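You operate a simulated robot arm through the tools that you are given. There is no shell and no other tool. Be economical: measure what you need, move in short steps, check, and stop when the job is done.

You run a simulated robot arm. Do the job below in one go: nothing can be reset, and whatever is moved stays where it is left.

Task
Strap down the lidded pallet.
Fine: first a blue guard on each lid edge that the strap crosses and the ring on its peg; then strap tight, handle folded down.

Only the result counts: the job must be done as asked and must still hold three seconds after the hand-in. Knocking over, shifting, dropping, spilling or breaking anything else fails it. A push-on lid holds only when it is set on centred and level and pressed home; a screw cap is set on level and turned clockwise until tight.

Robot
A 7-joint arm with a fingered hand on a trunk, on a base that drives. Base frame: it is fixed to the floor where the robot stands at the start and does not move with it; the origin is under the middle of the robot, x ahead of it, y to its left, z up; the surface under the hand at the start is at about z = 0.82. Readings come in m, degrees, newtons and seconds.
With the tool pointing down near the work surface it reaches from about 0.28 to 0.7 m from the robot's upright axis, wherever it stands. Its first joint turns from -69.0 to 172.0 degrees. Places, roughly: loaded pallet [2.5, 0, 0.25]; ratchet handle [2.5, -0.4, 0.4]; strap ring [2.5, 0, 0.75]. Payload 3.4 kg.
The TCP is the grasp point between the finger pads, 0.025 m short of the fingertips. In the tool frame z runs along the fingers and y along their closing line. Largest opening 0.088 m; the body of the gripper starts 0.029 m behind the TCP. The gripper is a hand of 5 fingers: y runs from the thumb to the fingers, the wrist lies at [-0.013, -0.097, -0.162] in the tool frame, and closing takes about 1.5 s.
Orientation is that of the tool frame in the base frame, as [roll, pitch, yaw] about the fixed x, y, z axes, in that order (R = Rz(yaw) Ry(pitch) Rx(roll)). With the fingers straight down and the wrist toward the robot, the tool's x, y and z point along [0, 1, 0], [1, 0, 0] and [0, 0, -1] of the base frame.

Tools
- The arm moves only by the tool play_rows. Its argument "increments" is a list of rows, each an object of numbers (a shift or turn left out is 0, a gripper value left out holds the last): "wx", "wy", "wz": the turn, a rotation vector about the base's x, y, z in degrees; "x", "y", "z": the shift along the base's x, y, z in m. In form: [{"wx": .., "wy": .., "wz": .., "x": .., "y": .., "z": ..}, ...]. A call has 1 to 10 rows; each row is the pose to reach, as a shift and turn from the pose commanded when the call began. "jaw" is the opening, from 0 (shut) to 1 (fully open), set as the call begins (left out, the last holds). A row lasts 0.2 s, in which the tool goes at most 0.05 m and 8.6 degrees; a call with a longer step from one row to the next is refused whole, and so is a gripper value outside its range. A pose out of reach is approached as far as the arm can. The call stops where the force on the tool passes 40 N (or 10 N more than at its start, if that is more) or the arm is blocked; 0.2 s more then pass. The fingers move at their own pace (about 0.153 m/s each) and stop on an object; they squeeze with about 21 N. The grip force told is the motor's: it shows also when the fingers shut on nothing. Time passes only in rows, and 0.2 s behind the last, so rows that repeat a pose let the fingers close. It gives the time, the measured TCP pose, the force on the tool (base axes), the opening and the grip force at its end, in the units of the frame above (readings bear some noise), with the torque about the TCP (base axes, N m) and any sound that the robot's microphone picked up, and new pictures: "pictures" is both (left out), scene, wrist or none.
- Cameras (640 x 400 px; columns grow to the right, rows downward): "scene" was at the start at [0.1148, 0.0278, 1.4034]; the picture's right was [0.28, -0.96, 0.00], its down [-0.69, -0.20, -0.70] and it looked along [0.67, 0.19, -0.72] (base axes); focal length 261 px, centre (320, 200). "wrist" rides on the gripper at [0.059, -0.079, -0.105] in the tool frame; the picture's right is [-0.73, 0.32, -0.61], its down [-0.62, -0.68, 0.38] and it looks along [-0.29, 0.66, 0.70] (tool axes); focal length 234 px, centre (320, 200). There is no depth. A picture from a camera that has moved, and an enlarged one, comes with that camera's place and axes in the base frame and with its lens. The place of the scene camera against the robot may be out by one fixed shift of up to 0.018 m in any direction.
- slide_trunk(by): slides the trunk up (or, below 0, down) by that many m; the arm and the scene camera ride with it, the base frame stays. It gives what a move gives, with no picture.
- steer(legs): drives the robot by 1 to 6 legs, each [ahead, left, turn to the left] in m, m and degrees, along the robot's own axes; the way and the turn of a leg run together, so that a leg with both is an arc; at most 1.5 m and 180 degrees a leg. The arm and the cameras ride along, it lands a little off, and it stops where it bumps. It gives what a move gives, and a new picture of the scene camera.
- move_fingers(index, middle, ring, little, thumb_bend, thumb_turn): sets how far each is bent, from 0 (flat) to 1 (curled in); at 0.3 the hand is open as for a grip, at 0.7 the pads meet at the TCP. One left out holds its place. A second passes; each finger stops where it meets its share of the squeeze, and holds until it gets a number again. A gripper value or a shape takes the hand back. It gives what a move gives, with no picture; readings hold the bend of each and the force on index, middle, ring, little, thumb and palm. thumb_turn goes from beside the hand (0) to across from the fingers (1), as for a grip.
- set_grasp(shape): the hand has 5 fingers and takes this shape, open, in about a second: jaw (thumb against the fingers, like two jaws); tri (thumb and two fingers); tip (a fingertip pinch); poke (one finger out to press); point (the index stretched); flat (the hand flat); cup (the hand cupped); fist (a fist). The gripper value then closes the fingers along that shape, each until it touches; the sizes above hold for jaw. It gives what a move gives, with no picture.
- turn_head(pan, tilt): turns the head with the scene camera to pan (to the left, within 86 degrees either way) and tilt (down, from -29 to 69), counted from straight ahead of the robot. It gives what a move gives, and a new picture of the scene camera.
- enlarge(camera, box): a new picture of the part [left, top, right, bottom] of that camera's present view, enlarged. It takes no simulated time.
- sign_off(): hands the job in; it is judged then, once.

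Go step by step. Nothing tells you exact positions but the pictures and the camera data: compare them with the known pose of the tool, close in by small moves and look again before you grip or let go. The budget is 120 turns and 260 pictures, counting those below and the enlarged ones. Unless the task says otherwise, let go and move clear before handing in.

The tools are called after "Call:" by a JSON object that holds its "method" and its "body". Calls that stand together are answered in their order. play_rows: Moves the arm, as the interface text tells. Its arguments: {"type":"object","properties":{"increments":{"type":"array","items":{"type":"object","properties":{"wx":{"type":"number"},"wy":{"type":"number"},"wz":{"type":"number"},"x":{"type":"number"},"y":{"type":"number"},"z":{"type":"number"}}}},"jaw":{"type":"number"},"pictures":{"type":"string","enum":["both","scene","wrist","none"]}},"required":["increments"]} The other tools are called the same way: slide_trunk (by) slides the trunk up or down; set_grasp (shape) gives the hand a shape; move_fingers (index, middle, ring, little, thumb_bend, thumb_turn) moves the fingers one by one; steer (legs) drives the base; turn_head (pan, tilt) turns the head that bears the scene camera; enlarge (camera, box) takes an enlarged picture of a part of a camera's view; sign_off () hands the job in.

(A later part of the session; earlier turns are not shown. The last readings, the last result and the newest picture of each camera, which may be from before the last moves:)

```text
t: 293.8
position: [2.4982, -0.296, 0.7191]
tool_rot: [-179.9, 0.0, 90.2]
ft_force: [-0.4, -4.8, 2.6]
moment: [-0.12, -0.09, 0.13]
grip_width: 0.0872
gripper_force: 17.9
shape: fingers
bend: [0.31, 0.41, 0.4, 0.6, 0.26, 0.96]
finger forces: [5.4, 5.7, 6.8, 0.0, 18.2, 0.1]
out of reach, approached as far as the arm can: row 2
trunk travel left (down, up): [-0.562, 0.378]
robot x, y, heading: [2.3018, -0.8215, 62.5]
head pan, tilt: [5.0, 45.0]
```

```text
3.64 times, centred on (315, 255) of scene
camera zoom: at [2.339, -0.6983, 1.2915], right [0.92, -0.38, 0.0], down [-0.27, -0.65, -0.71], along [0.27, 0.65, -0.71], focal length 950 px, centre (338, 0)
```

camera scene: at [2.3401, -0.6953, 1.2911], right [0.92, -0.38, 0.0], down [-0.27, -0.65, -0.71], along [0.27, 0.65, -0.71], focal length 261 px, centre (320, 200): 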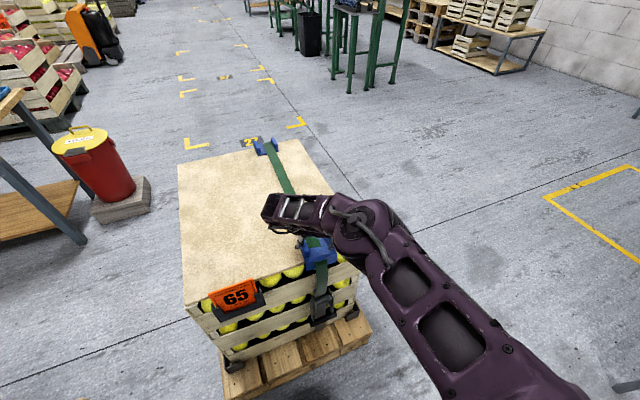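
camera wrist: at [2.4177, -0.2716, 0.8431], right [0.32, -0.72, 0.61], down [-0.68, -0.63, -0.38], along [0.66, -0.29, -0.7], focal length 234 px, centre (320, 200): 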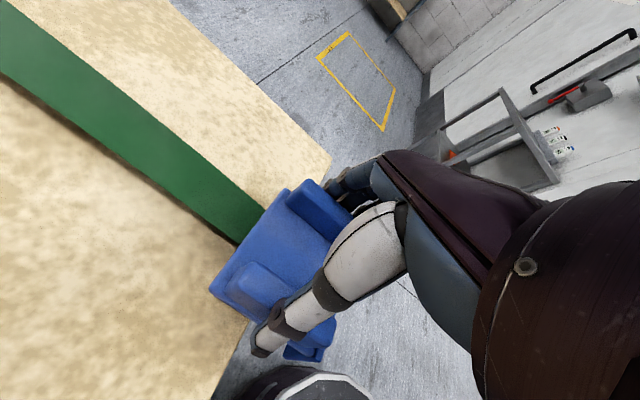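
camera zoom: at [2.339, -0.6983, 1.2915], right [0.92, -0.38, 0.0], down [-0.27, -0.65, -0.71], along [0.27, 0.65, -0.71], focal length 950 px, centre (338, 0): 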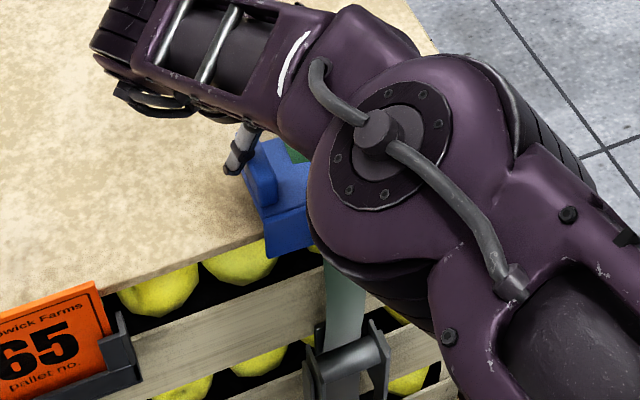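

Flap is against the edge. Press down lightly, release and rise.

Call:
{"method": "play_rows", "body": {"increments": [{"y": -0.008, "z": -0.004}, {"y": -0.008, "z": -0.006}], "pictures": "none"}}

Call:
{"method": "move_fingers", "body": {"index": 0.2, "middle": 0.2, "ring": 0.2, "little": 0.2, "thumb_bend": 0.2}}

Call:
{"method": "play_rows", "body": {"increments": [{"z": 0.02}, {"z": 0.05}, {"z": 0.09}, {"z": 0.13}, {"z": 0.17}]}}

Call:
{"method": "enlarge", "body": {"camera": "wrist", "box": [60, 120, 340, 400]}}

Call:
{"method": "enlarge", "body": {"camera": "scene", "box": [200, 130, 380, 360]}}

```text
t: 294.4
position: [2.4975, -0.3024, 0.7131]
tool_rot: [-180.0, 0.0, 90.1]
ft_force: [0.1, -1.7, 8.1]
moment: [0.09, -0.23, 0.24]
grip_width: 0.0875
gripper_force: 20.5
shape: fingers
bend: [0.3, 0.41, 0.4, 0.6, 0.26, 0.96]
finger forces: [7.5, 5.8, 6.7, 0.0, 19.2, 0.0]
trunk travel left (down, up): [-0.562, 0.378]
robot x, y, heading: [2.2964, -0.8231, 62.4]
head pan, tilt: [5.0, 45.0]
```

```text
t: 295.4
position: [2.4973, -0.3031, 0.7126]
tool_rot: [-179.9, 0.2, 90.0]
ft_force: [-0.4, -0.4, -0.2]
moment: [0.0, 0.07, -0.03]
grip_width: 0.1046
gripper_force: 0.4
shape: fingers
bend: [0.2, 0.2, 0.2, 0.2, 0.18, 0.97]
finger forces: [0.0, 0.1, 0.0, 0.1, 0.7, 0.0]
trunk travel left (down, up): [-0.562, 0.378]
robot x, y, heading: [2.3007, -0.8204, 62.5]
head pan, tilt: [5.0, 45.0]
```

```text
t: 296.6
position: [2.4971, -0.3026, 0.8838]
tool_rot: [-180.0, 0.1, 89.9]
ft_force: [0.1, -0.2, 0.1]
moment: [0.0, -0.01, -0.04]
grip_width: 0.1036
gripper_force: 0.1
shape: fingers
bend: [0.2, 0.2, 0.2, 0.2, 0.2, 0.97]
finger forces: [0.0, 0.1, 0.0, 0.1, 0.0, 0.0]
trunk travel left (down, up): [-0.562, 0.378]
robot x, y, heading: [2.3017, -0.8207, 62.5]
head pan, tilt: [5.0, 45.0]
camera scene: at [2.3389, -0.6977, 1.2914], right [0.92, -0.38, 0.0], down [-0.27, -0.65, -0.71], along [0.27, 0.65, -0.71], focal length 261 px, centre (320, 200)
camera wrist: at [2.4173, -0.2434, 0.9881], right [0.32, -0.72, 0.61], down [-0.68, -0.62, -0.38], along [0.66, -0.29, -0.7], focal length 234 px, centre (320, 200)
```

scene: 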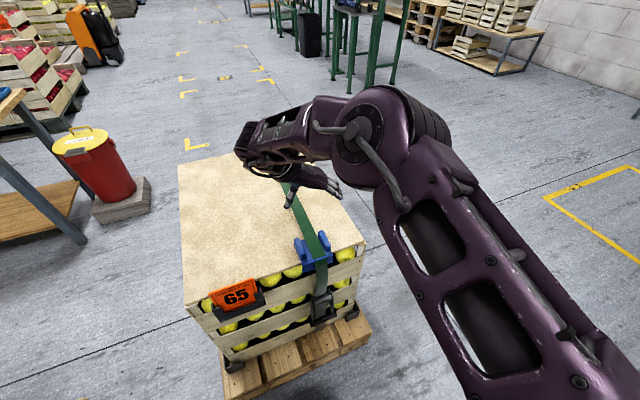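
wrist: 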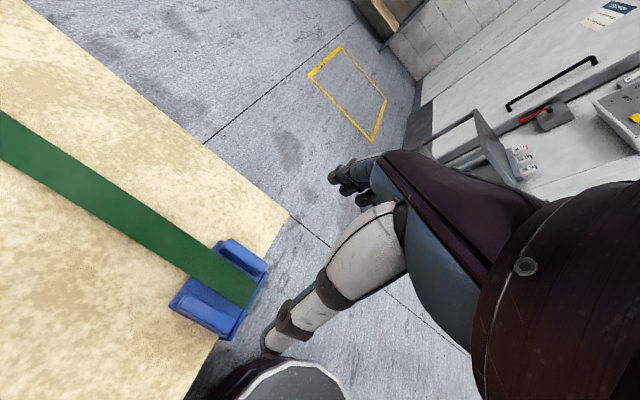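

```text
1.43 times, centred on (200, 260) of wrist
camera zoom: at [2.4173, -0.2434, 0.9881], right [0.32, -0.72, 0.61], down [-0.68, -0.62, -0.38], along [0.66, -0.29, -0.7], focal length 334 px, centre (491, 114)
```

zoom: 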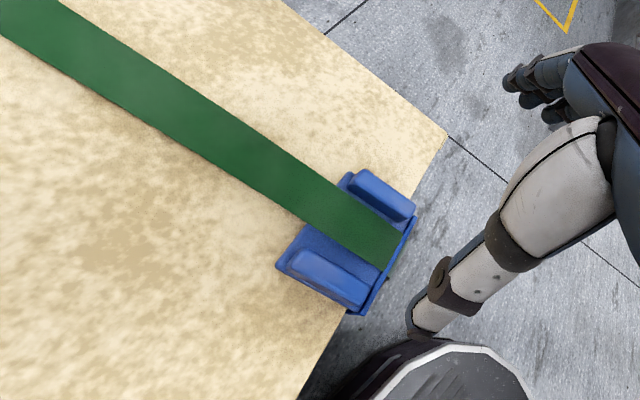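

```text
1.74 times, centred on (290, 245) of scene
camera zoom: at [2.3389, -0.6977, 1.2914], right [0.92, -0.38, 0.0], down [-0.27, -0.65, -0.71], along [0.27, 0.65, -0.71], focal length 454 px, centre (372, 122)
```

zoom: 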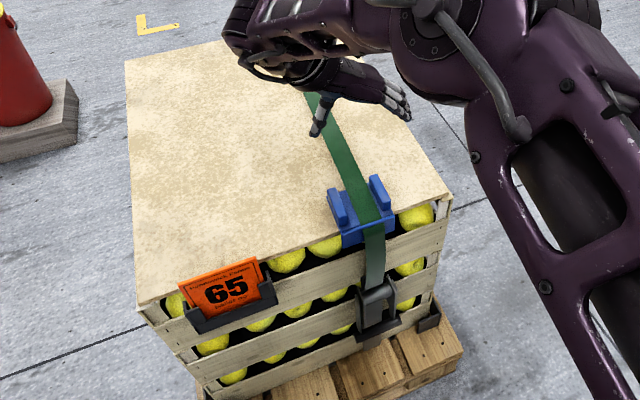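

Guard B is seated with the strap in its channel. Now the ratchet: I step back, face it squarely, and look closely.

Call:
{"method": "steer", "body": {"legs": [[-0.22, 0, 0], [0, 0, 27.5], [0, -0.36, 0]]}}

Call:
{"method": "slide_trunk", "body": {"by": -0.25}}

Call:
{"method": "turn_head", "body": {"pan": 0, "tilt": 40}}

Call:
{"method": "enlarge", "body": {"camera": "wrist", "box": [0, 0, 640, 400]}}

```text
t: 301.5
position: [2.4919, -0.4631, 0.8833]
tool_rot: [-179.9, 0.2, 117.7]
ft_force: [0.8, 0.8, 0.3]
moment: [-0.03, 0.01, 0.0]
grip_width: 0.1038
gripper_force: 0.1
shape: fingers
bend: [0.2, 0.2, 0.2, 0.2, 0.2, 0.97]
finger forces: [0.0, 0.0, 0.0, 0.0, 0.0, 0.0]
trunk travel left (down, up): [-0.562, 0.378]
robot x, y, heading: [2.5565, -1.0129, 89.9]
head pan, tilt: [5.0, 45.0]
camera scene: at [2.5363, -0.8789, 1.2913], right [1.0, 0.09, 0.0], down [0.06, -0.7, -0.71], along [-0.06, 0.7, -0.71], focal length 261 px, centre (320, 200)
```

scene: 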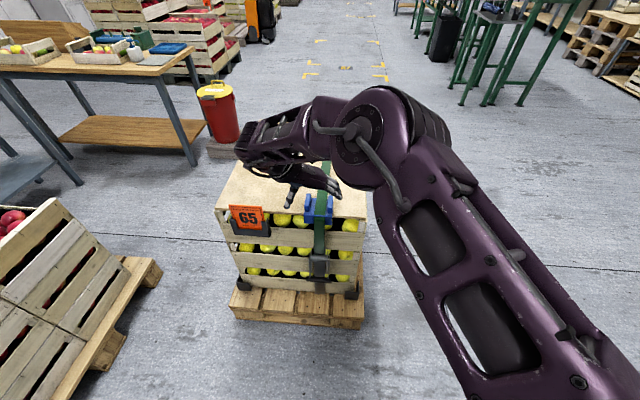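

```text
t: 304.1
position: [2.4903, -0.4625, 0.6321]
tool_rot: [180.0, 0.2, 117.8]
ft_force: [0.5, -0.7, 0.0]
moment: [0.02, 0.01, -0.03]
grip_width: 0.1036
gripper_force: 0.0
shape: fingers
bend: [0.2, 0.2, 0.2, 0.2, 0.2, 0.97]
finger forces: [0.0, 0.0, 0.1, 0.0, 0.1, 0.0]
trunk travel left (down, up): [-0.312, 0.628]
robot x, y, heading: [2.5535, -1.016, 90.0]
head pan, tilt: [5.0, 45.0]
```

```text
t: 304.8
position: [2.4895, -0.4626, 0.6314]
tool_rot: [-179.9, 0.1, 117.8]
ft_force: [0.7, -0.3, 0.2]
moment: [0.04, 0.04, 0.02]
grip_width: 0.1039
gripper_force: 0.1
shape: fingers
bend: [0.2, 0.2, 0.2, 0.2, 0.2, 0.97]
finger forces: [0.0, 0.0, 0.1, 0.0, 0.0, 0.0]
trunk travel left (down, up): [-0.312, 0.628]
robot x, y, heading: [2.5561, -1.0209, 90.1]
head pan, tilt: [0.0, 40.0]
camera scene: at [2.5427, -0.8749, 1.0486], right [1.0, 0.0, 0.0], down [0.0, -0.64, -0.77], along [0.0, 0.77, -0.64], focal length 261 px, centre (320, 200)
```

scene: 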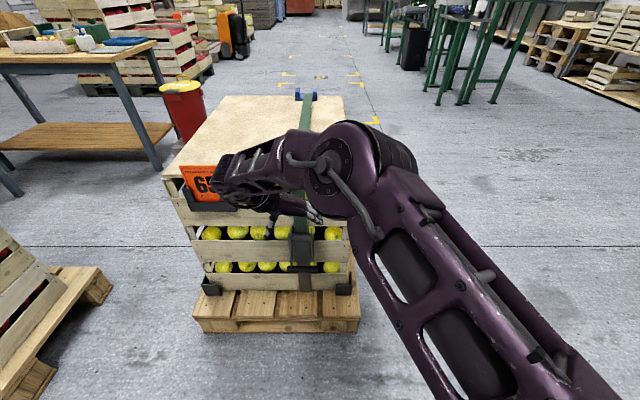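

```text
1.00 times, centred on (320, 200) of wrist (not enlarged: the box is as wide or as high as the picture)
camera zoom: at [2.3935, -0.4467, 0.7373], right [0.62, -0.49, 0.61], down [-0.31, -0.87, -0.38], along [0.72, 0.05, -0.7], focal length 234 px, centre (320, 200)
```

zoom: 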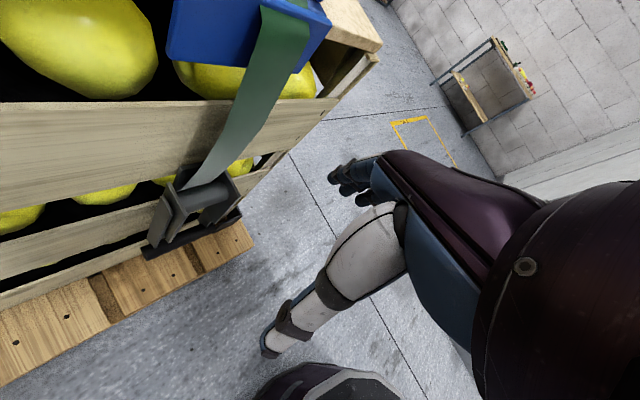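

Call:
{"method": "enlarge", "body": {"camera": "wrist", "box": [120, 130, 280, 280]}}

Call:
{"method": "enlarge", "body": {"camera": "scene", "box": [250, 190, 370, 310]}}

```text
2.67 times, centred on (200, 205) of wrist
camera zoom: at [2.3935, -0.4467, 0.7373], right [0.62, -0.49, 0.61], down [-0.31, -0.87, -0.38], along [0.72, 0.05, -0.7], focal length 624 px, centre (640, 187)
```

zoom: 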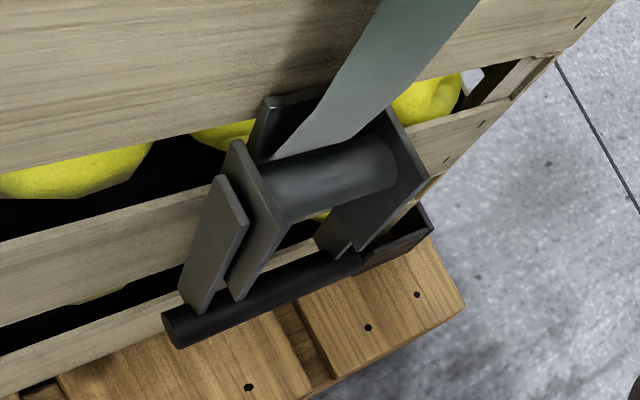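

```text
3.33 times, centred on (310, 250) of scene
camera zoom: at [2.5427, -0.8749, 1.0486], right [1.0, 0.0, 0.0], down [0.0, -0.64, -0.77], along [0.0, 0.77, -0.64], focal length 871 px, centre (353, 33)
```

zoom: 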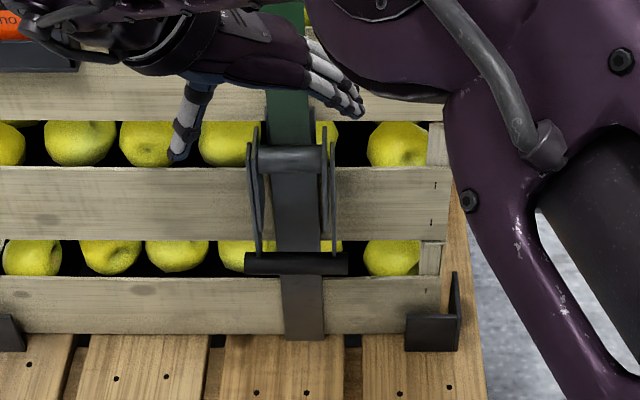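

The ratchet's spindle is at about (2.496, -0.371, 0.49) and its handle crossbar at (2.49, -0.382, 0.356), folded down. I'll grip the crossbar with fingers pointing +y (thumb below); first orient the hand while clear.

Call:
{"method": "play_rows", "body": {"increments": [{"wz": 8, "y": -0.02}, {"wz": 16, "y": -0.05}, {"wz": 24, "y": -0.08}, {"wz": 32, "y": -0.11}, {"wz": 40, "y": -0.13}, {"wz": 48, "y": -0.14}, {"wz": 56, "y": -0.15}, {"wz": 62.2, "y": -0.15}], "pictures": "none"}}

Call:
{"method": "slide_trunk", "body": {"by": -0.2}}

Call:
{"method": "set_grasp", "body": {"shape": "tri"}}

Call:
{"method": "play_rows", "body": {"increments": [{"wx": 8.5}, {"wx": 17}, {"wx": 25.5}, {"wx": 34}, {"wx": 42.5}, {"wx": 51}, {"wx": 59.5}, {"wx": 68}, {"wx": 76.5}, {"wx": 85}]}}

```text
t: 306.6
position: [2.4902, -0.6136, 0.6323]
tool_rot: [-180.0, 0.1, 180.0]
ft_force: [0.0, 0.2, 0.1]
moment: [0.0, 0.03, -0.02]
grip_width: 0.1035
gripper_force: 0.1
shape: fingers
bend: [0.2, 0.2, 0.2, 0.2, 0.2, 0.97]
finger forces: [0.1, 0.0, 0.1, 0.1, 0.0, 0.0]
trunk travel left (down, up): [-0.312, 0.628]
robot x, y, heading: [2.5574, -1.0155, 89.8]
head pan, tilt: [0.0, 40.0]
```

```text
t: 308.7
position: [2.4898, -0.6121, 0.432]
tool_rot: [-180.0, 0.1, 179.9]
ft_force: [0.7, 0.6, -0.2]
moment: [0.03, -0.01, -0.04]
grip_width: 0.104
gripper_force: 0.1
shape: fingers
bend: [0.2, 0.2, 0.2, 0.2, 0.2, 0.97]
finger forces: [0.1, 0.0, 0.1, 0.0, 0.1, 0.0]
trunk travel left (down, up): [-0.112, 0.828]
robot x, y, heading: [2.5559, -1.0175, 90.1]
head pan, tilt: [0.0, 40.0]
```

```text
t: 309.6
position: [2.491, -0.6123, 0.431]
tool_rot: [180.0, 0.1, 179.8]
ft_force: [-0.3, -0.4, -0.1]
moment: [-0.01, 0.0, 0.02]
grip_width: 0.0881
gripper_force: 0.0
shape: tri
bend: [0.3, 0.3, 0.99, 0.99, 0.3, 0.97]
finger forces: [0.0, 0.0, 0.0, 0.0, 0.1, 0.1]
trunk travel left (down, up): [-0.112, 0.828]
robot x, y, heading: [2.5555, -1.0155, 90.0]
head pan, tilt: [0.0, 40.0]
```

```text
t: 311.3
position: [2.5051, -0.5029, 0.5156]
tool_rot: [134.5, -2.1, 177.3]
ft_force: [0.6, 0.2, 0.0]
moment: [0.02, 0.01, 0.0]
grip_width: 0.088
gripper_force: 0.0
shape: tri
bend: [0.3, 0.3, 0.99, 0.99, 0.3, 0.97]
finger forces: [0.0, 0.0, 0.0, 0.0, 0.0, 0.0]
out of reach, approached as far as the arm can: row 4, 5, 6, 7, 8
trunk travel left (down, up): [-0.112, 0.828]
robot x, y, heading: [2.5554, -1.0178, 89.9]
head pan, tilt: [0.0, 40.0]
stopped in row 8: the arm was blocked; the commanded pose is now the measured one
camera scene: at [2.5428, -0.8748, 0.8486], right [1.0, 0.0, 0.0], down [0.0, -0.64, -0.77], along [0.0, 0.77, -0.64], focal length 261 px, centre (320, 200)
camera wrist: at [2.4408, -0.6307, 0.5348], right [0.74, -0.24, 0.63], down [0.59, -0.23, -0.78], along [0.33, 0.94, -0.03], focal length 234 px, centre (320, 200)
```

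scene: 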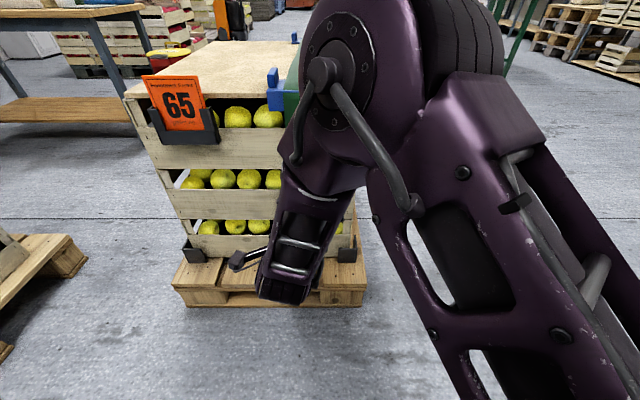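
wrist: 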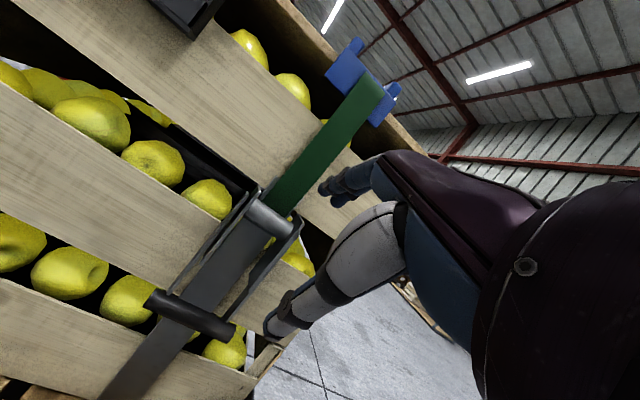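

The arm can only tilt the hand ~45° here, which is fine: fingers can go behind/above the bar with the thumb in front/below. From this wrist view, bar ≈ (2.495, -0.382, 0.34), spindle ≈ (2.50, -0.371, 0.473). I lower the trunk and go to a standoff.

Call:
{"method": "slide_trunk", "body": {"by": -0.11}}

Call:
{"method": "play_rows", "body": {"increments": [{"x": -0.005, "y": 0.01, "z": -0.005}, {"x": -0.01, "y": 0.03, "z": -0.01}, {"x": -0.01, "y": 0.04, "z": -0.016}]}}

Call:
{"method": "enlarge", "body": {"camera": "wrist", "box": [120, 150, 360, 390]}}

```text
t: 312.7
position: [2.5041, -0.5018, 0.4066]
tool_rot: [134.3, -2.0, 177.4]
ft_force: [0.0, 0.7, 0.2]
moment: [-0.01, 0.01, 0.03]
grip_width: 0.0878
gripper_force: 0.0
shape: tri
bend: [0.3, 0.3, 0.99, 0.99, 0.3, 0.97]
finger forces: [0.0, 0.0, 0.1, 0.0, 0.0, 0.1]
trunk travel left (down, up): [-0.002, 0.938]
robot x, y, heading: [2.5532, -1.0165, 90.0]
head pan, tilt: [0.0, 40.0]
```

```text
t: 313.5
position: [2.4913, -0.4654, 0.3906]
tool_rot: [134.2, -1.6, 178.0]
ft_force: [0.1, -0.1, 0.8]
moment: [-0.02, -0.01, 0.02]
grip_width: 0.0879
gripper_force: 0.1
shape: tri
bend: [0.3, 0.3, 0.99, 0.99, 0.3, 0.97]
finger forces: [0.1, 0.0, 0.1, 0.0, 0.0, 0.0]
trunk travel left (down, up): [-0.002, 0.938]
robot x, y, heading: [2.5581, -1.0142, 90.2]
head pan, tilt: [0.0, 40.0]
camera scene: at [2.5427, -0.8749, 0.7386], right [1.0, 0.0, 0.0], down [0.0, -0.64, -0.77], along [0.0, 0.77, -0.64], focal length 261 px, centre (320, 200)
camera wrist: at [2.4285, -0.5925, 0.408], right [0.74, -0.24, 0.63], down [0.59, -0.22, -0.77], along [0.33, 0.95, -0.02], focal length 234 px, centre (320, 200)
```

scene: 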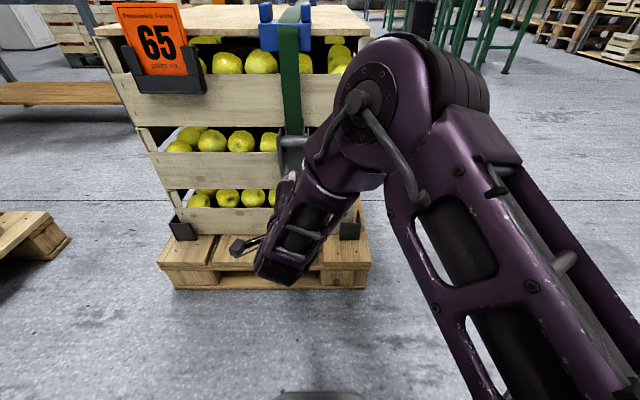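
wrist: 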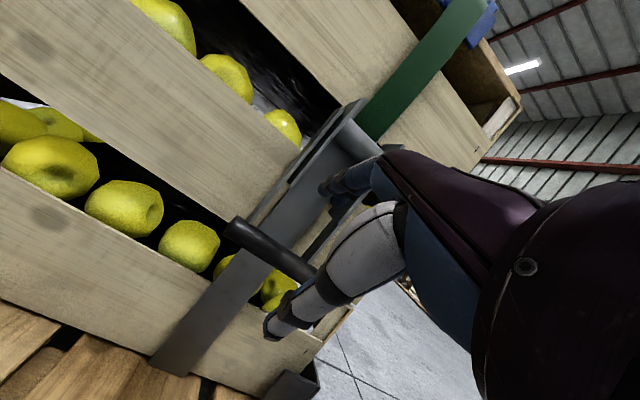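

```text
1.67 times, centred on (240, 270) of wrist
camera zoom: at [2.4285, -0.5925, 0.408], right [0.74, -0.24, 0.63], down [0.59, -0.22, -0.77], along [0.33, 0.95, -0.02], focal length 390 px, centre (453, 83)
```

zoom: 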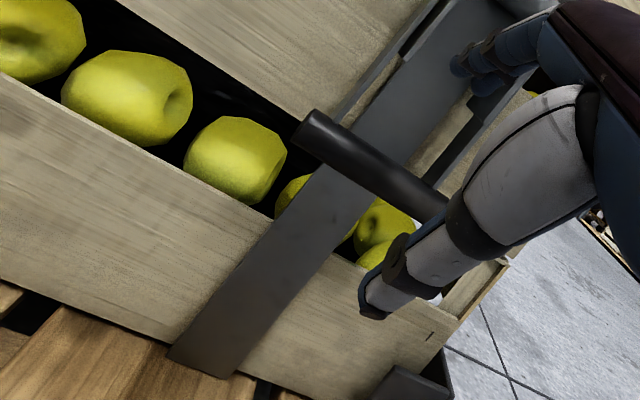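

Call:
{"method": "play_rows", "body": {"increments": [{"x": 0.004, "y": 0.015, "z": -0.015}, {"x": 0.008, "y": 0.03, "z": -0.03}, {"x": 0.009, "y": 0.045, "z": -0.045}], "pictures": "wrist"}}

Call:
{"method": "enlarge", "body": {"camera": "wrist", "box": [200, 120, 400, 350]}}

Call:
{"method": "enlarge", "body": {"camera": "scene", "box": [220, 110, 380, 270]}}

```text
t: 314.3
position: [2.5015, -0.4208, 0.3436]
tool_rot: [134.2, -1.6, 177.7]
ft_force: [0.3, 0.1, 0.6]
moment: [0.01, -0.01, 0.02]
grip_width: 0.0879
gripper_force: 0.0
shape: tri
bend: [0.3, 0.3, 0.99, 0.99, 0.3, 0.97]
finger forces: [0.0, 0.1, 0.0, 0.0, 0.1, 0.0]
trunk travel left (down, up): [-0.002, 0.938]
robot x, y, heading: [2.5589, -1.0169, 89.9]
head pan, tilt: [0.0, 40.0]
camera wrist: at [2.4382, -0.5476, 0.3621], right [0.74, -0.24, 0.63], down [0.59, -0.22, -0.77], along [0.33, 0.94, -0.02], focal length 234 px, centre (320, 200)
```

wrist: 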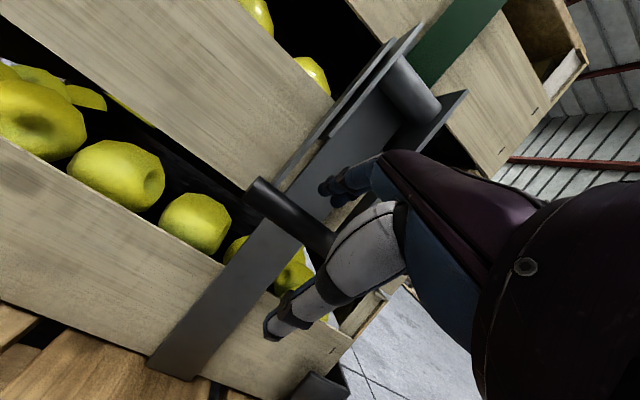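

```text
1.74 times, centred on (300, 235) of wrist
camera zoom: at [2.4382, -0.5476, 0.3621], right [0.74, -0.24, 0.63], down [0.59, -0.22, -0.77], along [0.33, 0.94, -0.02], focal length 407 px, centre (355, 139)
```

zoom: 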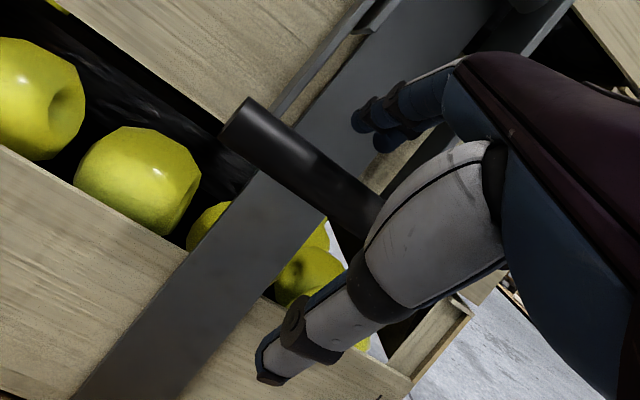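

```text
2.50 times, centred on (300, 190) of scene
camera zoom: at [2.5427, -0.8749, 0.7386], right [1.0, 0.0, 0.0], down [0.0, -0.64, -0.77], along [0.0, 0.77, -0.64], focal length 653 px, centre (370, 225)
```

zoom: 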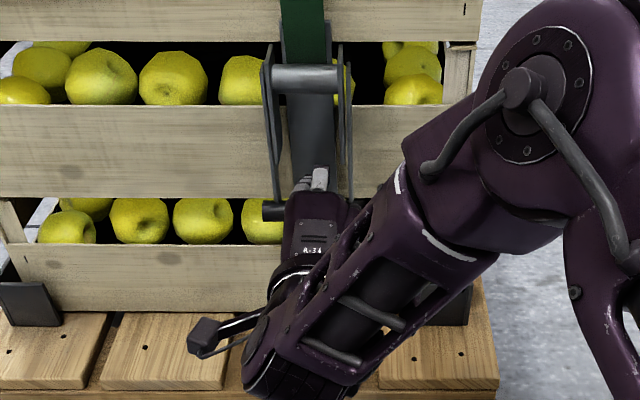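

Aligned; advance the last 2 cm and close.

Call:
{"method": "play_rows", "body": {"increments": [{"y": 0.01, "z": -0.008}, {"y": 0.019, "z": -0.014}, {"y": 0.019, "z": -0.014}], "pictures": "none"}}

Call:
{"method": "play_rows", "body": {"increments": [{}, {}, {}, {}, {}, {}, {}, {}], "jaw": 0, "pictures": "wrist"}}

Call:
{"method": "enlarge", "body": {"camera": "wrist", "box": [200, 120, 400, 350]}}

```text
t: 315.1
position: [2.5009, -0.4026, 0.3316]
tool_rot: [134.2, -1.6, 177.9]
ft_force: [0.3, -17.9, 4.5]
moment: [0.68, 0.03, 0.09]
grip_width: 0.0863
gripper_force: 0.1
shape: tri
bend: [0.32, 0.31, 0.99, 0.99, 0.3, 0.97]
finger forces: [16.3, 1.9, 0.0, 0.1, 0.0, 0.0]
trunk travel left (down, up): [-0.002, 0.938]
robot x, y, heading: [2.5523, -1.0155, 90.0]
head pan, tilt: [0.0, 40.0]
```

```text
t: 316.9
position: [2.5016, -0.4007, 0.3291]
tool_rot: [134.4, -1.5, 177.8]
ft_force: [1.2, -0.6, -11.3]
moment: [-0.32, 0.02, -0.06]
grip_width: 0.0238
gripper_force: 20.8
shape: tri
bend: [0.34, 0.4, 1.0, 1.0, 0.35, 1.0]
finger forces: [5.8, 5.4, 0.0, 0.0, 19.0, 0.1]
trunk travel left (down, up): [-0.002, 0.938]
robot x, y, heading: [2.5591, -1.0174, 90.2]
head pan, tilt: [0.0, 40.0]
camera wrist: at [2.4382, -0.5284, 0.3476], right [0.74, -0.24, 0.64], down [0.59, -0.23, -0.77], along [0.33, 0.94, -0.03], focal length 234 px, centre (320, 200)
```

wrist: 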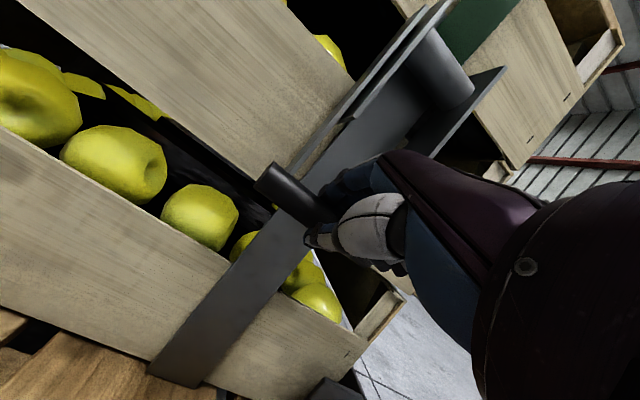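

```text
1.74 times, centred on (300, 235) of wrist
camera zoom: at [2.4382, -0.5284, 0.3476], right [0.74, -0.24, 0.64], down [0.59, -0.23, -0.77], along [0.33, 0.94, -0.03], focal length 407 px, centre (355, 139)
```

zoom: 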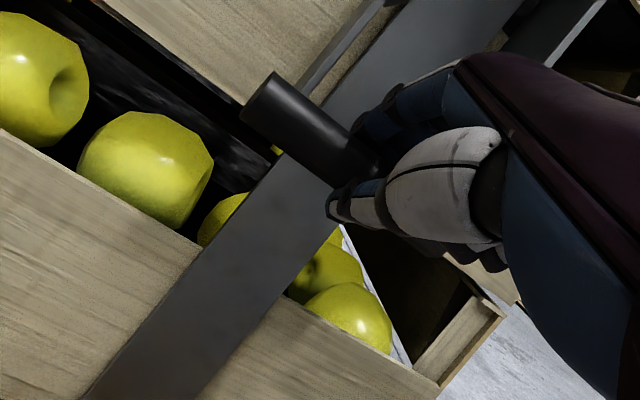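

The bar is gripped (24 mm). Swing the handle out along its arc, first part to test.

Call:
{"method": "play_rows", "body": {"increments": [{"wx": -3, "y": -0.018, "z": 0.003}, {"wx": -7, "y": -0.036, "z": 0.008}, {"wx": -11, "y": -0.053, "z": 0.016}, {"wx": -15, "y": -0.069, "z": 0.025}], "pictures": "wrist"}}

Call:
{"method": "enlarge", "body": {"camera": "scene", "box": [220, 110, 380, 270]}}

```text
t: 317.9
position: [2.503, -0.4691, 0.3571]
tool_rot: [149.2, -0.9, 177.3]
ft_force: [1.4, 0.8, -3.7]
moment: [-0.33, 0.03, -0.07]
grip_width: 0.025
gripper_force: 21.3
shape: tri
bend: [0.3, 0.39, 1.0, 1.0, 0.38, 1.0]
finger forces: [10.4, 9.4, 0.0, 0.1, 16.6, 0.0]
trunk travel left (down, up): [-0.002, 0.938]
robot x, y, heading: [2.553, -1.0142, 90.0]
head pan, tilt: [0.0, 40.0]
camera wrist: at [2.438, -0.5885, 0.4069], right [0.74, -0.07, 0.67], down [0.59, -0.42, -0.69], along [0.33, 0.91, -0.27], focal length 234 px, centre (320, 200)
```

wrist: 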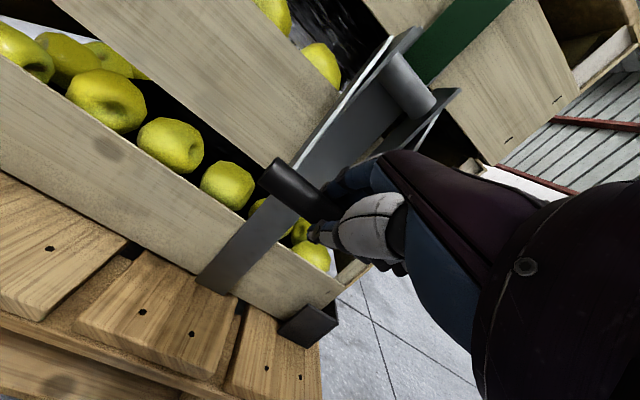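

```text
2.50 times, centred on (300, 190) of scene
camera zoom: at [2.5427, -0.8744, 0.7385], right [1.0, 0.0, 0.0], down [0.0, -0.64, -0.77], along [0.0, 0.77, -0.64], focal length 653 px, centre (370, 225)
```

zoom: 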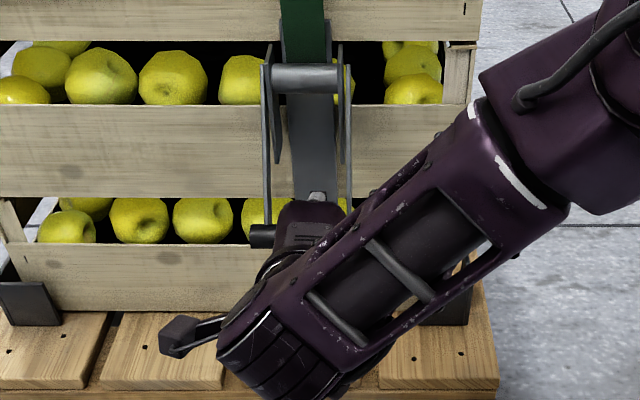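

Works with little force. Continue up through ~110°.

Call:
{"method": "play_rows", "body": {"increments": [{"wx": -5, "y": -0.014, "z": 0.012}, {"wx": -10, "y": -0.027, "z": 0.025}, {"wx": -15, "y": -0.038, "z": 0.04}, {"wx": -20, "y": -0.047, "z": 0.0565}, {"wx": -24, "y": -0.054, "z": 0.074}, {"wx": -28, "y": -0.0585, "z": 0.0918}, {"wx": -30, "y": -0.06, "z": 0.11}, {"wx": -30, "y": -0.06, "z": 0.129}, {"wx": -30, "y": -0.057, "z": 0.147}, {"wx": -30, "y": -0.052, "z": 0.165}], "pictures": "both"}}

Call:
{"method": "enlarge", "body": {"camera": "scene", "box": [220, 80, 400, 270]}}

```text
t: 320.1
position: [2.5022, -0.5207, 0.5201]
tool_rot: [179.2, 0.5, 177.2]
ft_force: [0.4, 3.2, -4.7]
moment: [-0.26, 0.01, -0.02]
grip_width: 0.0225
gripper_force: 20.9
shape: tri
bend: [0.28, 0.41, 1.0, 1.0, 0.41, 1.0]
finger forces: [11.6, 6.0, 0.0, 0.1, 10.5, 0.1]
trunk travel left (down, up): [-0.002, 0.938]
robot x, y, heading: [2.5577, -1.0175, 89.9]
head pan, tilt: [0.0, 40.0]
camera scene: at [2.5427, -0.8743, 0.7384], right [1.0, 0.0, 0.0], down [0.0, -0.64, -0.77], along [0.0, 0.77, -0.64], focal length 261 px, centre (320, 200)
camera wrist: at [2.4385, -0.5982, 0.6238], right [0.74, 0.28, 0.62], down [0.59, -0.7, -0.39], along [0.33, 0.65, -0.69], focal length 234 px, centre (320, 200)
```

scene: 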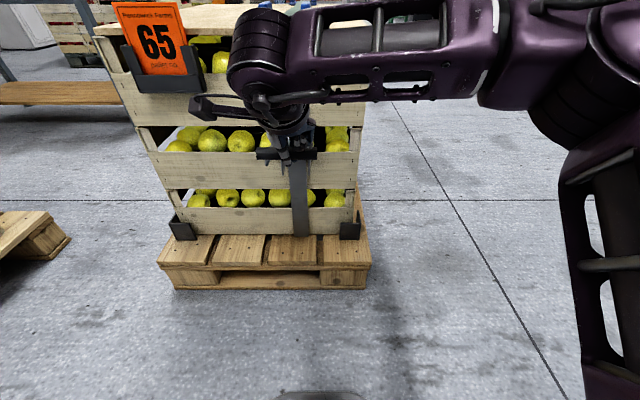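
wrist: 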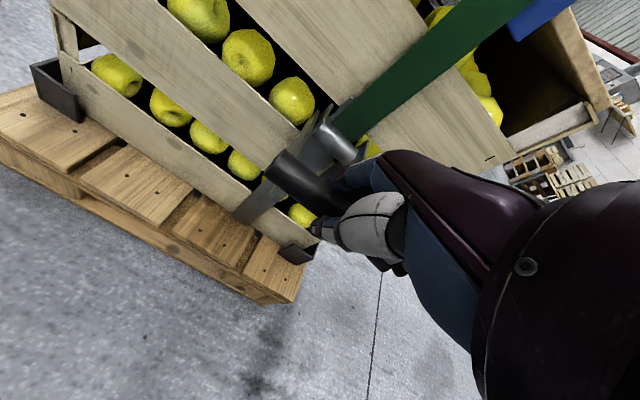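

```text
2.11 times, centred on (310, 175) of scene
camera zoom: at [2.5427, -0.8743, 0.7384], right [1.0, 0.0, 0.0], down [0.0, -0.64, -0.77], along [0.0, 0.77, -0.64], focal length 550 px, centre (341, 253)
```

zoom: 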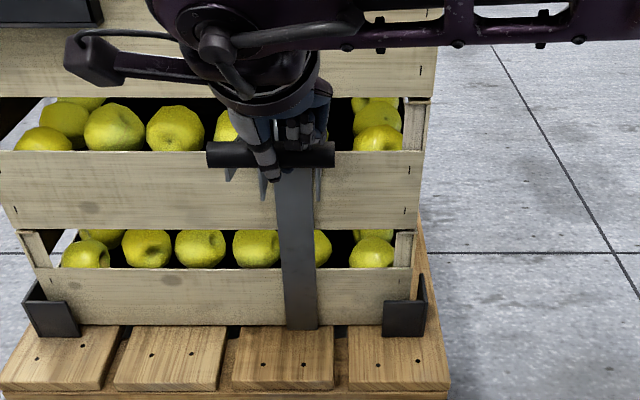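

Handle is up past horizontal. Now the return stroke back down, listening for clicks.

Call:
{"method": "play_rows", "body": {"increments": [{"y": -0.005, "z": -0.018}, {"y": -0.008, "z": -0.036}, {"wx": 4, "y": -0.0075, "z": -0.055}, {"wx": 9, "y": -0.0065, "z": -0.073}, {"wx": 15, "y": 0.005, "z": -0.1085}, {"wx": 21, "y": 0.025, "z": -0.14}, {"wx": 28, "y": 0.052, "z": -0.165}, {"wx": 34, "y": 0.07, "z": -0.175}, {"wx": 40, "y": 0.09, "z": -0.184}, {"wx": 45, "y": 0.115, "z": -0.19}], "pictures": "both"}}

```text
t: 322.3
position: [2.5011, -0.4078, 0.3272]
tool_rot: [134.6, -1.5, 177.8]
ft_force: [0.6, -6.2, -20.7]
moment: [-0.1, -0.06, -0.11]
grip_width: 0.0101
gripper_force: 20.9
shape: tri
bend: [0.72, 0.45, 0.99, 1.0, 0.35, 1.0]
finger forces: [1.1, 0.0, 4.1, 0.0, 22.5, 0.1]
trunk travel left (down, up): [-0.002, 0.938]
robot x, y, heading: [2.5553, -1.0192, 90.0]
head pan, tilt: [0.0, 40.0]
camera scene: at [2.5426, -0.8732, 0.738], right [1.0, 0.0, 0.0], down [0.0, -0.64, -0.76], along [0.0, 0.76, -0.64], focal length 261 px, centre (320, 200)
camera wrist: at [2.4378, -0.5348, 0.3468], right [0.74, -0.23, 0.64], down [0.59, -0.23, -0.77], along [0.32, 0.95, -0.03], focal length 234 px, centre (320, 200)
```

scene: 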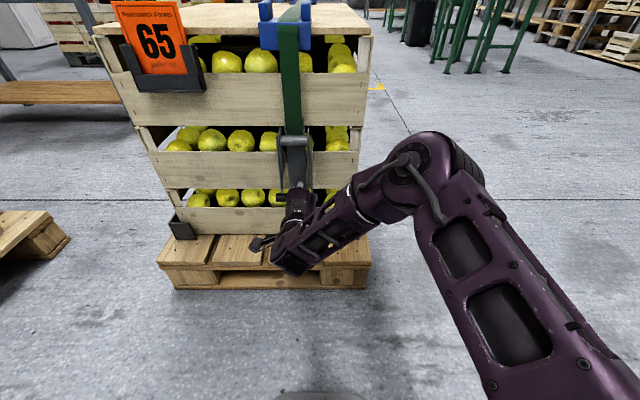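
wrist: 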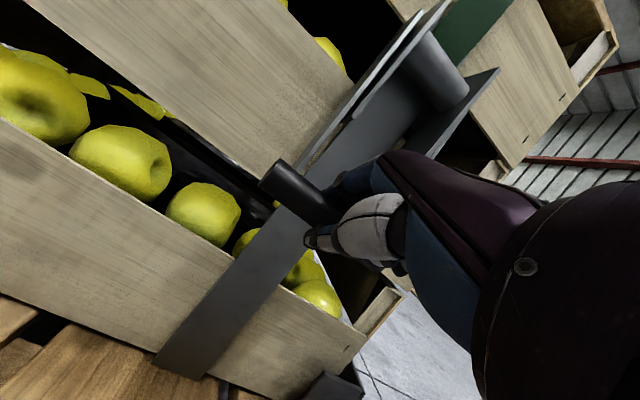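

Handle is down again. I check whether the strap took up slack.

Call:
{"method": "turn_head", "body": {"pan": 2, "tilt": 20}}

Call:
{"method": "enlarge", "body": {"camera": "scene", "box": [220, 140, 380, 300]}}

Call:
{"method": "enlarge", "body": {"camera": "wrist", "box": [200, 0, 520, 300]}}

```text
t: 323.1
position: [2.5008, -0.4076, 0.3283]
tool_rot: [134.5, -1.6, 177.8]
ft_force: [1.5, -4.5, -23.1]
moment: [-0.17, -0.02, 0.0]
grip_width: 0.0099
gripper_force: 20.9
shape: tri
bend: [0.72, 0.45, 1.0, 1.0, 0.34, 1.0]
finger forces: [0.5, 0.0, 0.5, 0.0, 23.7, 0.1]
trunk travel left (down, up): [-0.002, 0.938]
robot x, y, heading: [2.5575, -1.0155, 90.1]
head pan, tilt: [2.0, 20.0]
camera scene: at [2.5393, -0.8646, 0.7694], right [1.0, 0.03, 0.0], down [0.01, -0.35, -0.94], along [-0.03, 0.94, -0.35], focal length 261 px, centre (320, 200)
```

scene: 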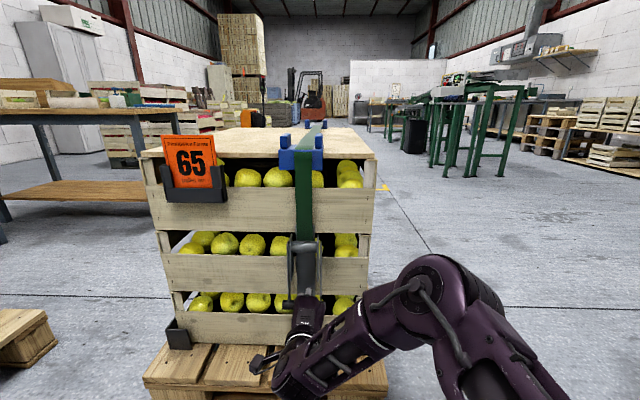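

```text
2.50 times, centred on (300, 220) of scene
camera zoom: at [2.5393, -0.8646, 0.7694], right [1.0, 0.03, 0.0], down [0.01, -0.35, -0.94], along [-0.03, 0.94, -0.35], focal length 653 px, centre (370, 150)
```

zoom: 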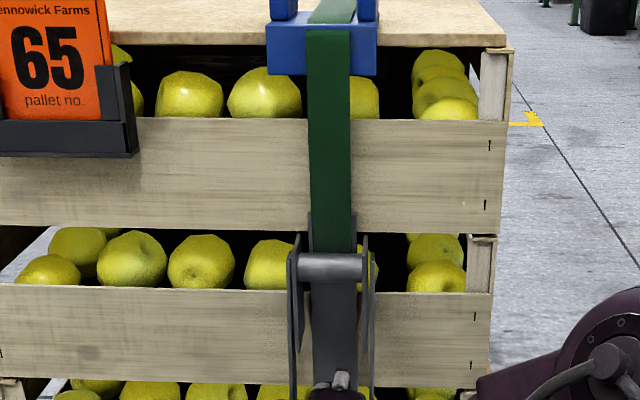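

```text
1.33 times, centred on (360, 150) of wrist
camera zoom: at [2.4376, -0.5344, 0.3477], right [0.74, -0.23, 0.64], down [0.59, -0.23, -0.77], along [0.33, 0.95, -0.03], focal length 312 px, centre (267, 267)
```

zoom: 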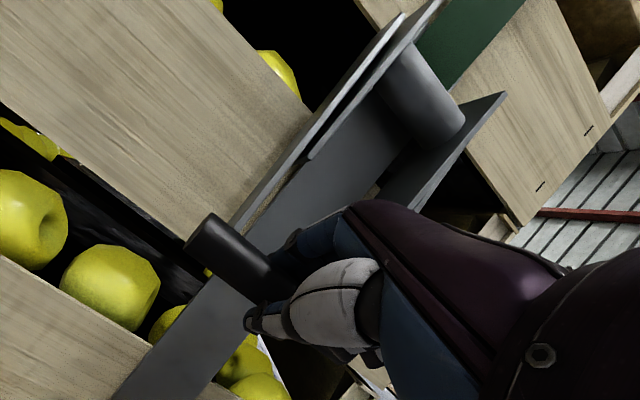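

No sound or visible change yet. I regrip the bar properly and repeat, with a longer stroke.

Call:
{"method": "play_rows", "body": {"increments": [{}, {}, {}, {}, {"y": 0.003, "z": 0.003}, {"y": 0.003, "z": 0.003}], "jaw": 1, "pictures": "none"}}

Call:
{"method": "play_rows", "body": {"increments": [{}, {}, {}, {}, {}, {}, {}], "jaw": 0, "pictures": "none"}}

Call:
{"method": "play_rows", "body": {"increments": [{"wx": -4, "y": -0.02, "z": 0.004}, {"wx": -9, "y": -0.045, "z": 0.012}, {"wx": -15, "y": -0.069, "z": 0.025}, {"wx": -21, "y": -0.096, "z": 0.05}, {"wx": -28, "y": -0.116, "z": 0.0815}, {"wx": -35, "y": -0.1275, "z": 0.1168}, {"wx": -42, "y": -0.129, "z": 0.154}, {"wx": -45, "y": -0.121, "z": 0.19}, {"wx": -45, "y": -0.111, "z": 0.21}, {"wx": -45, "y": -0.097, "z": 0.228}], "pictures": "both"}}

```text
t: 324.5
position: [2.4997, -0.4041, 0.3342]
tool_rot: [134.2, -1.6, 177.7]
ft_force: [0.3, -0.8, 0.4]
moment: [0.02, 0.01, 0.01]
grip_width: 0.0876
gripper_force: 0.1
shape: tri
bend: [0.3, 0.3, 0.99, 0.99, 0.3, 0.98]
finger forces: [0.1, 0.1, 0.1, 0.0, 0.0, 0.1]
trunk travel left (down, up): [-0.002, 0.938]
robot x, y, heading: [2.5543, -1.0163, 90.3]
head pan, tilt: [2.0, 20.0]
```

```text
t: 326.1
position: [2.5004, -0.4047, 0.3332]
tool_rot: [134.4, -1.6, 177.9]
ft_force: [0.5, -1.8, -0.3]
moment: [-0.06, -0.02, -0.01]
grip_width: 0.0075
gripper_force: 20.8
shape: tri
bend: [0.75, 0.73, 1.0, 1.0, 0.73, 1.0]
finger forces: [7.7, 5.6, 0.6, 0.0, 20.6, 0.1]
trunk travel left (down, up): [-0.002, 0.938]
robot x, y, heading: [2.553, -1.0159, 90.1]
head pan, tilt: [2.0, 20.0]
```

```text
t: 327.2
position: [2.5004, -0.4951, 0.3943]
tool_rot: [154.7, -0.8, 176.9]
ft_force: [-4.0, 19.0, 8.6]
moment: [-0.24, -0.82, -0.04]
grip_width: 0.0087
gripper_force: 20.9
shape: tri
bend: [0.74, 0.61, 1.0, 1.0, 0.73, 1.0]
finger forces: [19.4, 19.2, 33.9, 0.1, 13.7, 0.0]
trunk travel left (down, up): [-0.002, 0.938]
robot x, y, heading: [2.5547, -1.0173, 90.0]
head pan, tilt: [2.0, 20.0]
stopped in row 5: the force on the tool passed its limit at 43 N (the readings are from after the stop); the commanded pose is now the measured one
camera scene: at [2.539, -0.8656, 0.7698], right [1.0, 0.04, 0.0], down [0.01, -0.34, -0.94], along [-0.03, 0.94, -0.34], focal length 261 px, centre (320, 200)
camera wrist: at [2.4373, -0.6078, 0.4561], right [0.74, -0.01, 0.68], down [0.59, -0.48, -0.65], along [0.33, 0.88, -0.35], focal length 234 px, centre (320, 200)
```

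scene: 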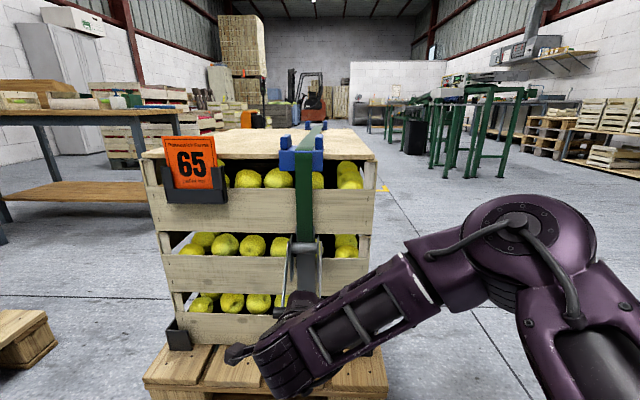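
wrist: 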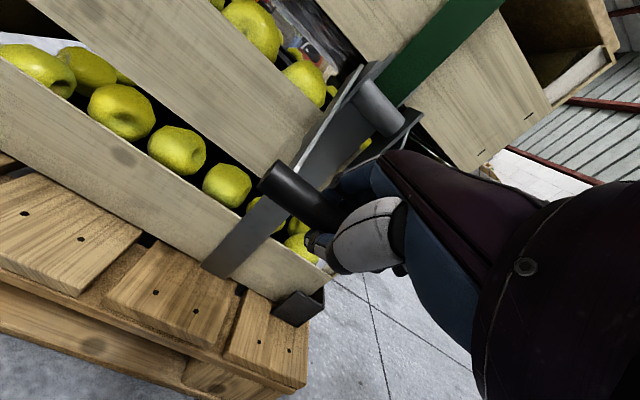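

Call:
{"method": "enlarge", "body": {"camera": "wrist", "box": [220, 60, 440, 290]}}

Call:
{"method": "enlarge", "body": {"camera": "scene", "box": [230, 200, 390, 350]}}

```text
1.74 times, centred on (330, 175) of wrist
camera zoom: at [2.4373, -0.6078, 0.4561], right [0.74, -0.01, 0.68], down [0.59, -0.48, -0.65], along [0.33, 0.88, -0.35], focal length 407 px, centre (303, 244)
```

zoom: 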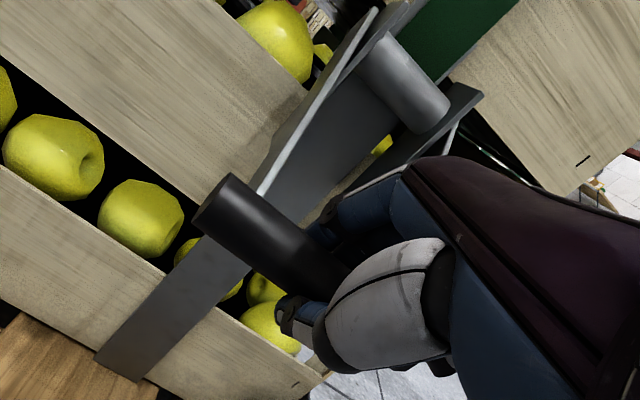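

```text
2.67 times, centred on (310, 275) of scene
camera zoom: at [2.539, -0.8656, 0.7698], right [1.0, 0.04, 0.0], down [0.01, -0.34, -0.94], along [-0.03, 0.94, -0.34], focal length 697 px, centre (347, 0)
```

zoom: 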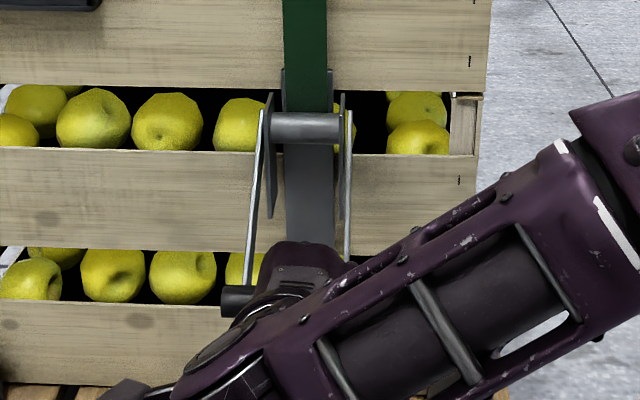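

The bar is hooked in the closed hand at φ≈58°; the stop came from a slightly wide arc. Continue along a corrected arc (radius 0.137).

Call:
{"method": "play_rows", "body": {"increments": [{"y": 0.003, "z": 0.0}, {"wx": -4, "y": -0.005, "z": 0.018}, {"wx": -8, "y": -0.013, "z": 0.0375}, {"wx": -12, "y": -0.018, "z": 0.055}, {"wx": -16, "y": -0.019, "z": 0.073}, {"wx": -20, "y": -0.018, "z": 0.09}, {"wx": -24, "y": -0.014, "z": 0.1085}, {"wx": -25, "y": -0.009, "z": 0.125}, {"wx": -25, "y": -0.001, "z": 0.1415}, {"wx": -25, "y": 0.009, "z": 0.156}], "pictures": "both"}}

```text
t: 329.4
position: [2.5013, -0.4867, 0.5521]
tool_rot: [179.5, 0.0, 176.9]
ft_force: [1.0, 1.1, -0.4]
moment: [-0.02, -0.03, 0.0]
grip_width: 0.0055
gripper_force: 20.7
shape: tri
bend: [0.75, 0.74, 1.0, 1.0, 0.72, 1.0]
finger forces: [0.1, 0.1, 0.0, 0.0, 0.0, 0.0]
trunk travel left (down, up): [-0.002, 0.938]
robot x, y, heading: [2.5597, -1.015, 89.8]
head pan, tilt: [2.0, 20.0]
camera scene: at [2.5395, -0.8664, 0.7709], right [1.0, 0.03, 0.0], down [0.01, -0.34, -0.94], along [-0.03, 0.94, -0.34], focal length 261 px, centre (320, 200)
camera wrist: at [2.4385, -0.563, 0.657], right [0.74, 0.28, 0.61], down [0.59, -0.71, -0.39], along [0.33, 0.65, -0.69], focal length 234 px, centre (320, 200)
```

scene: 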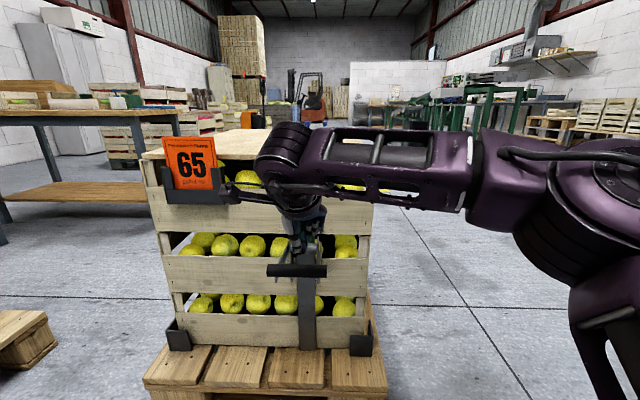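
wrist: 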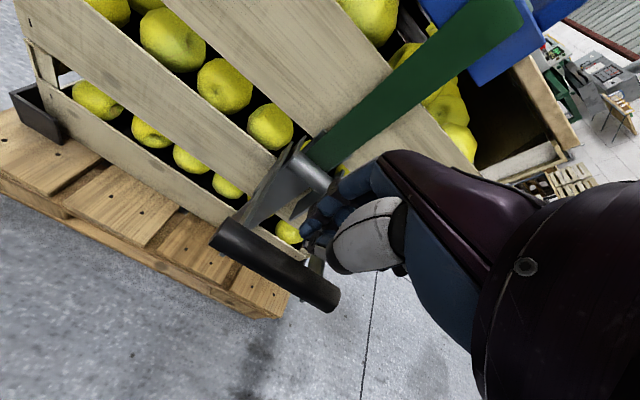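

The hand slid off at the top, but the handle stays up by itself (~102°). I inspect strap slack.

Call:
{"method": "enlarge", "body": {"camera": "scene", "box": [230, 90, 390, 200]}}

Call:
{"method": "enlarge", "body": {"camera": "wrist", "box": [180, 0, 520, 330]}}

```text
3.64 times, centred on (310, 145) of scene
camera zoom: at [2.5395, -0.8664, 0.7709], right [1.0, 0.03, 0.0], down [0.01, -0.34, -0.94], along [-0.03, 0.94, -0.34], focal length 950 px, centre (356, 400)
```

zoom: 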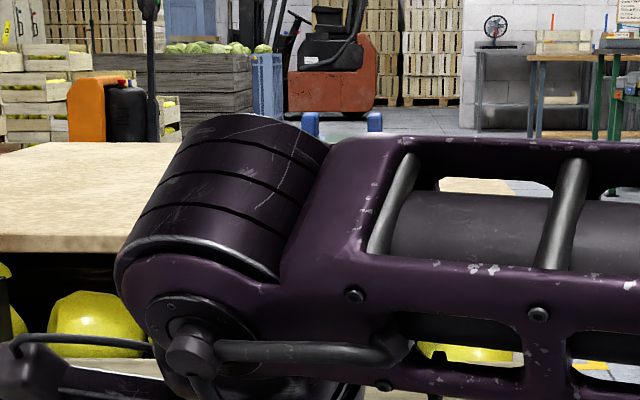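

```text
1.21 times, centred on (350, 165) of wrist
camera zoom: at [2.4385, -0.563, 0.657], right [0.74, 0.28, 0.61], down [0.59, -0.71, -0.39], along [0.33, 0.65, -0.69], focal length 284 px, centre (284, 242)
```

zoom: 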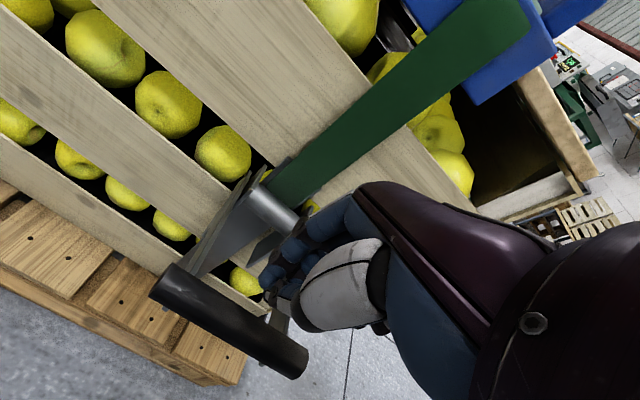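

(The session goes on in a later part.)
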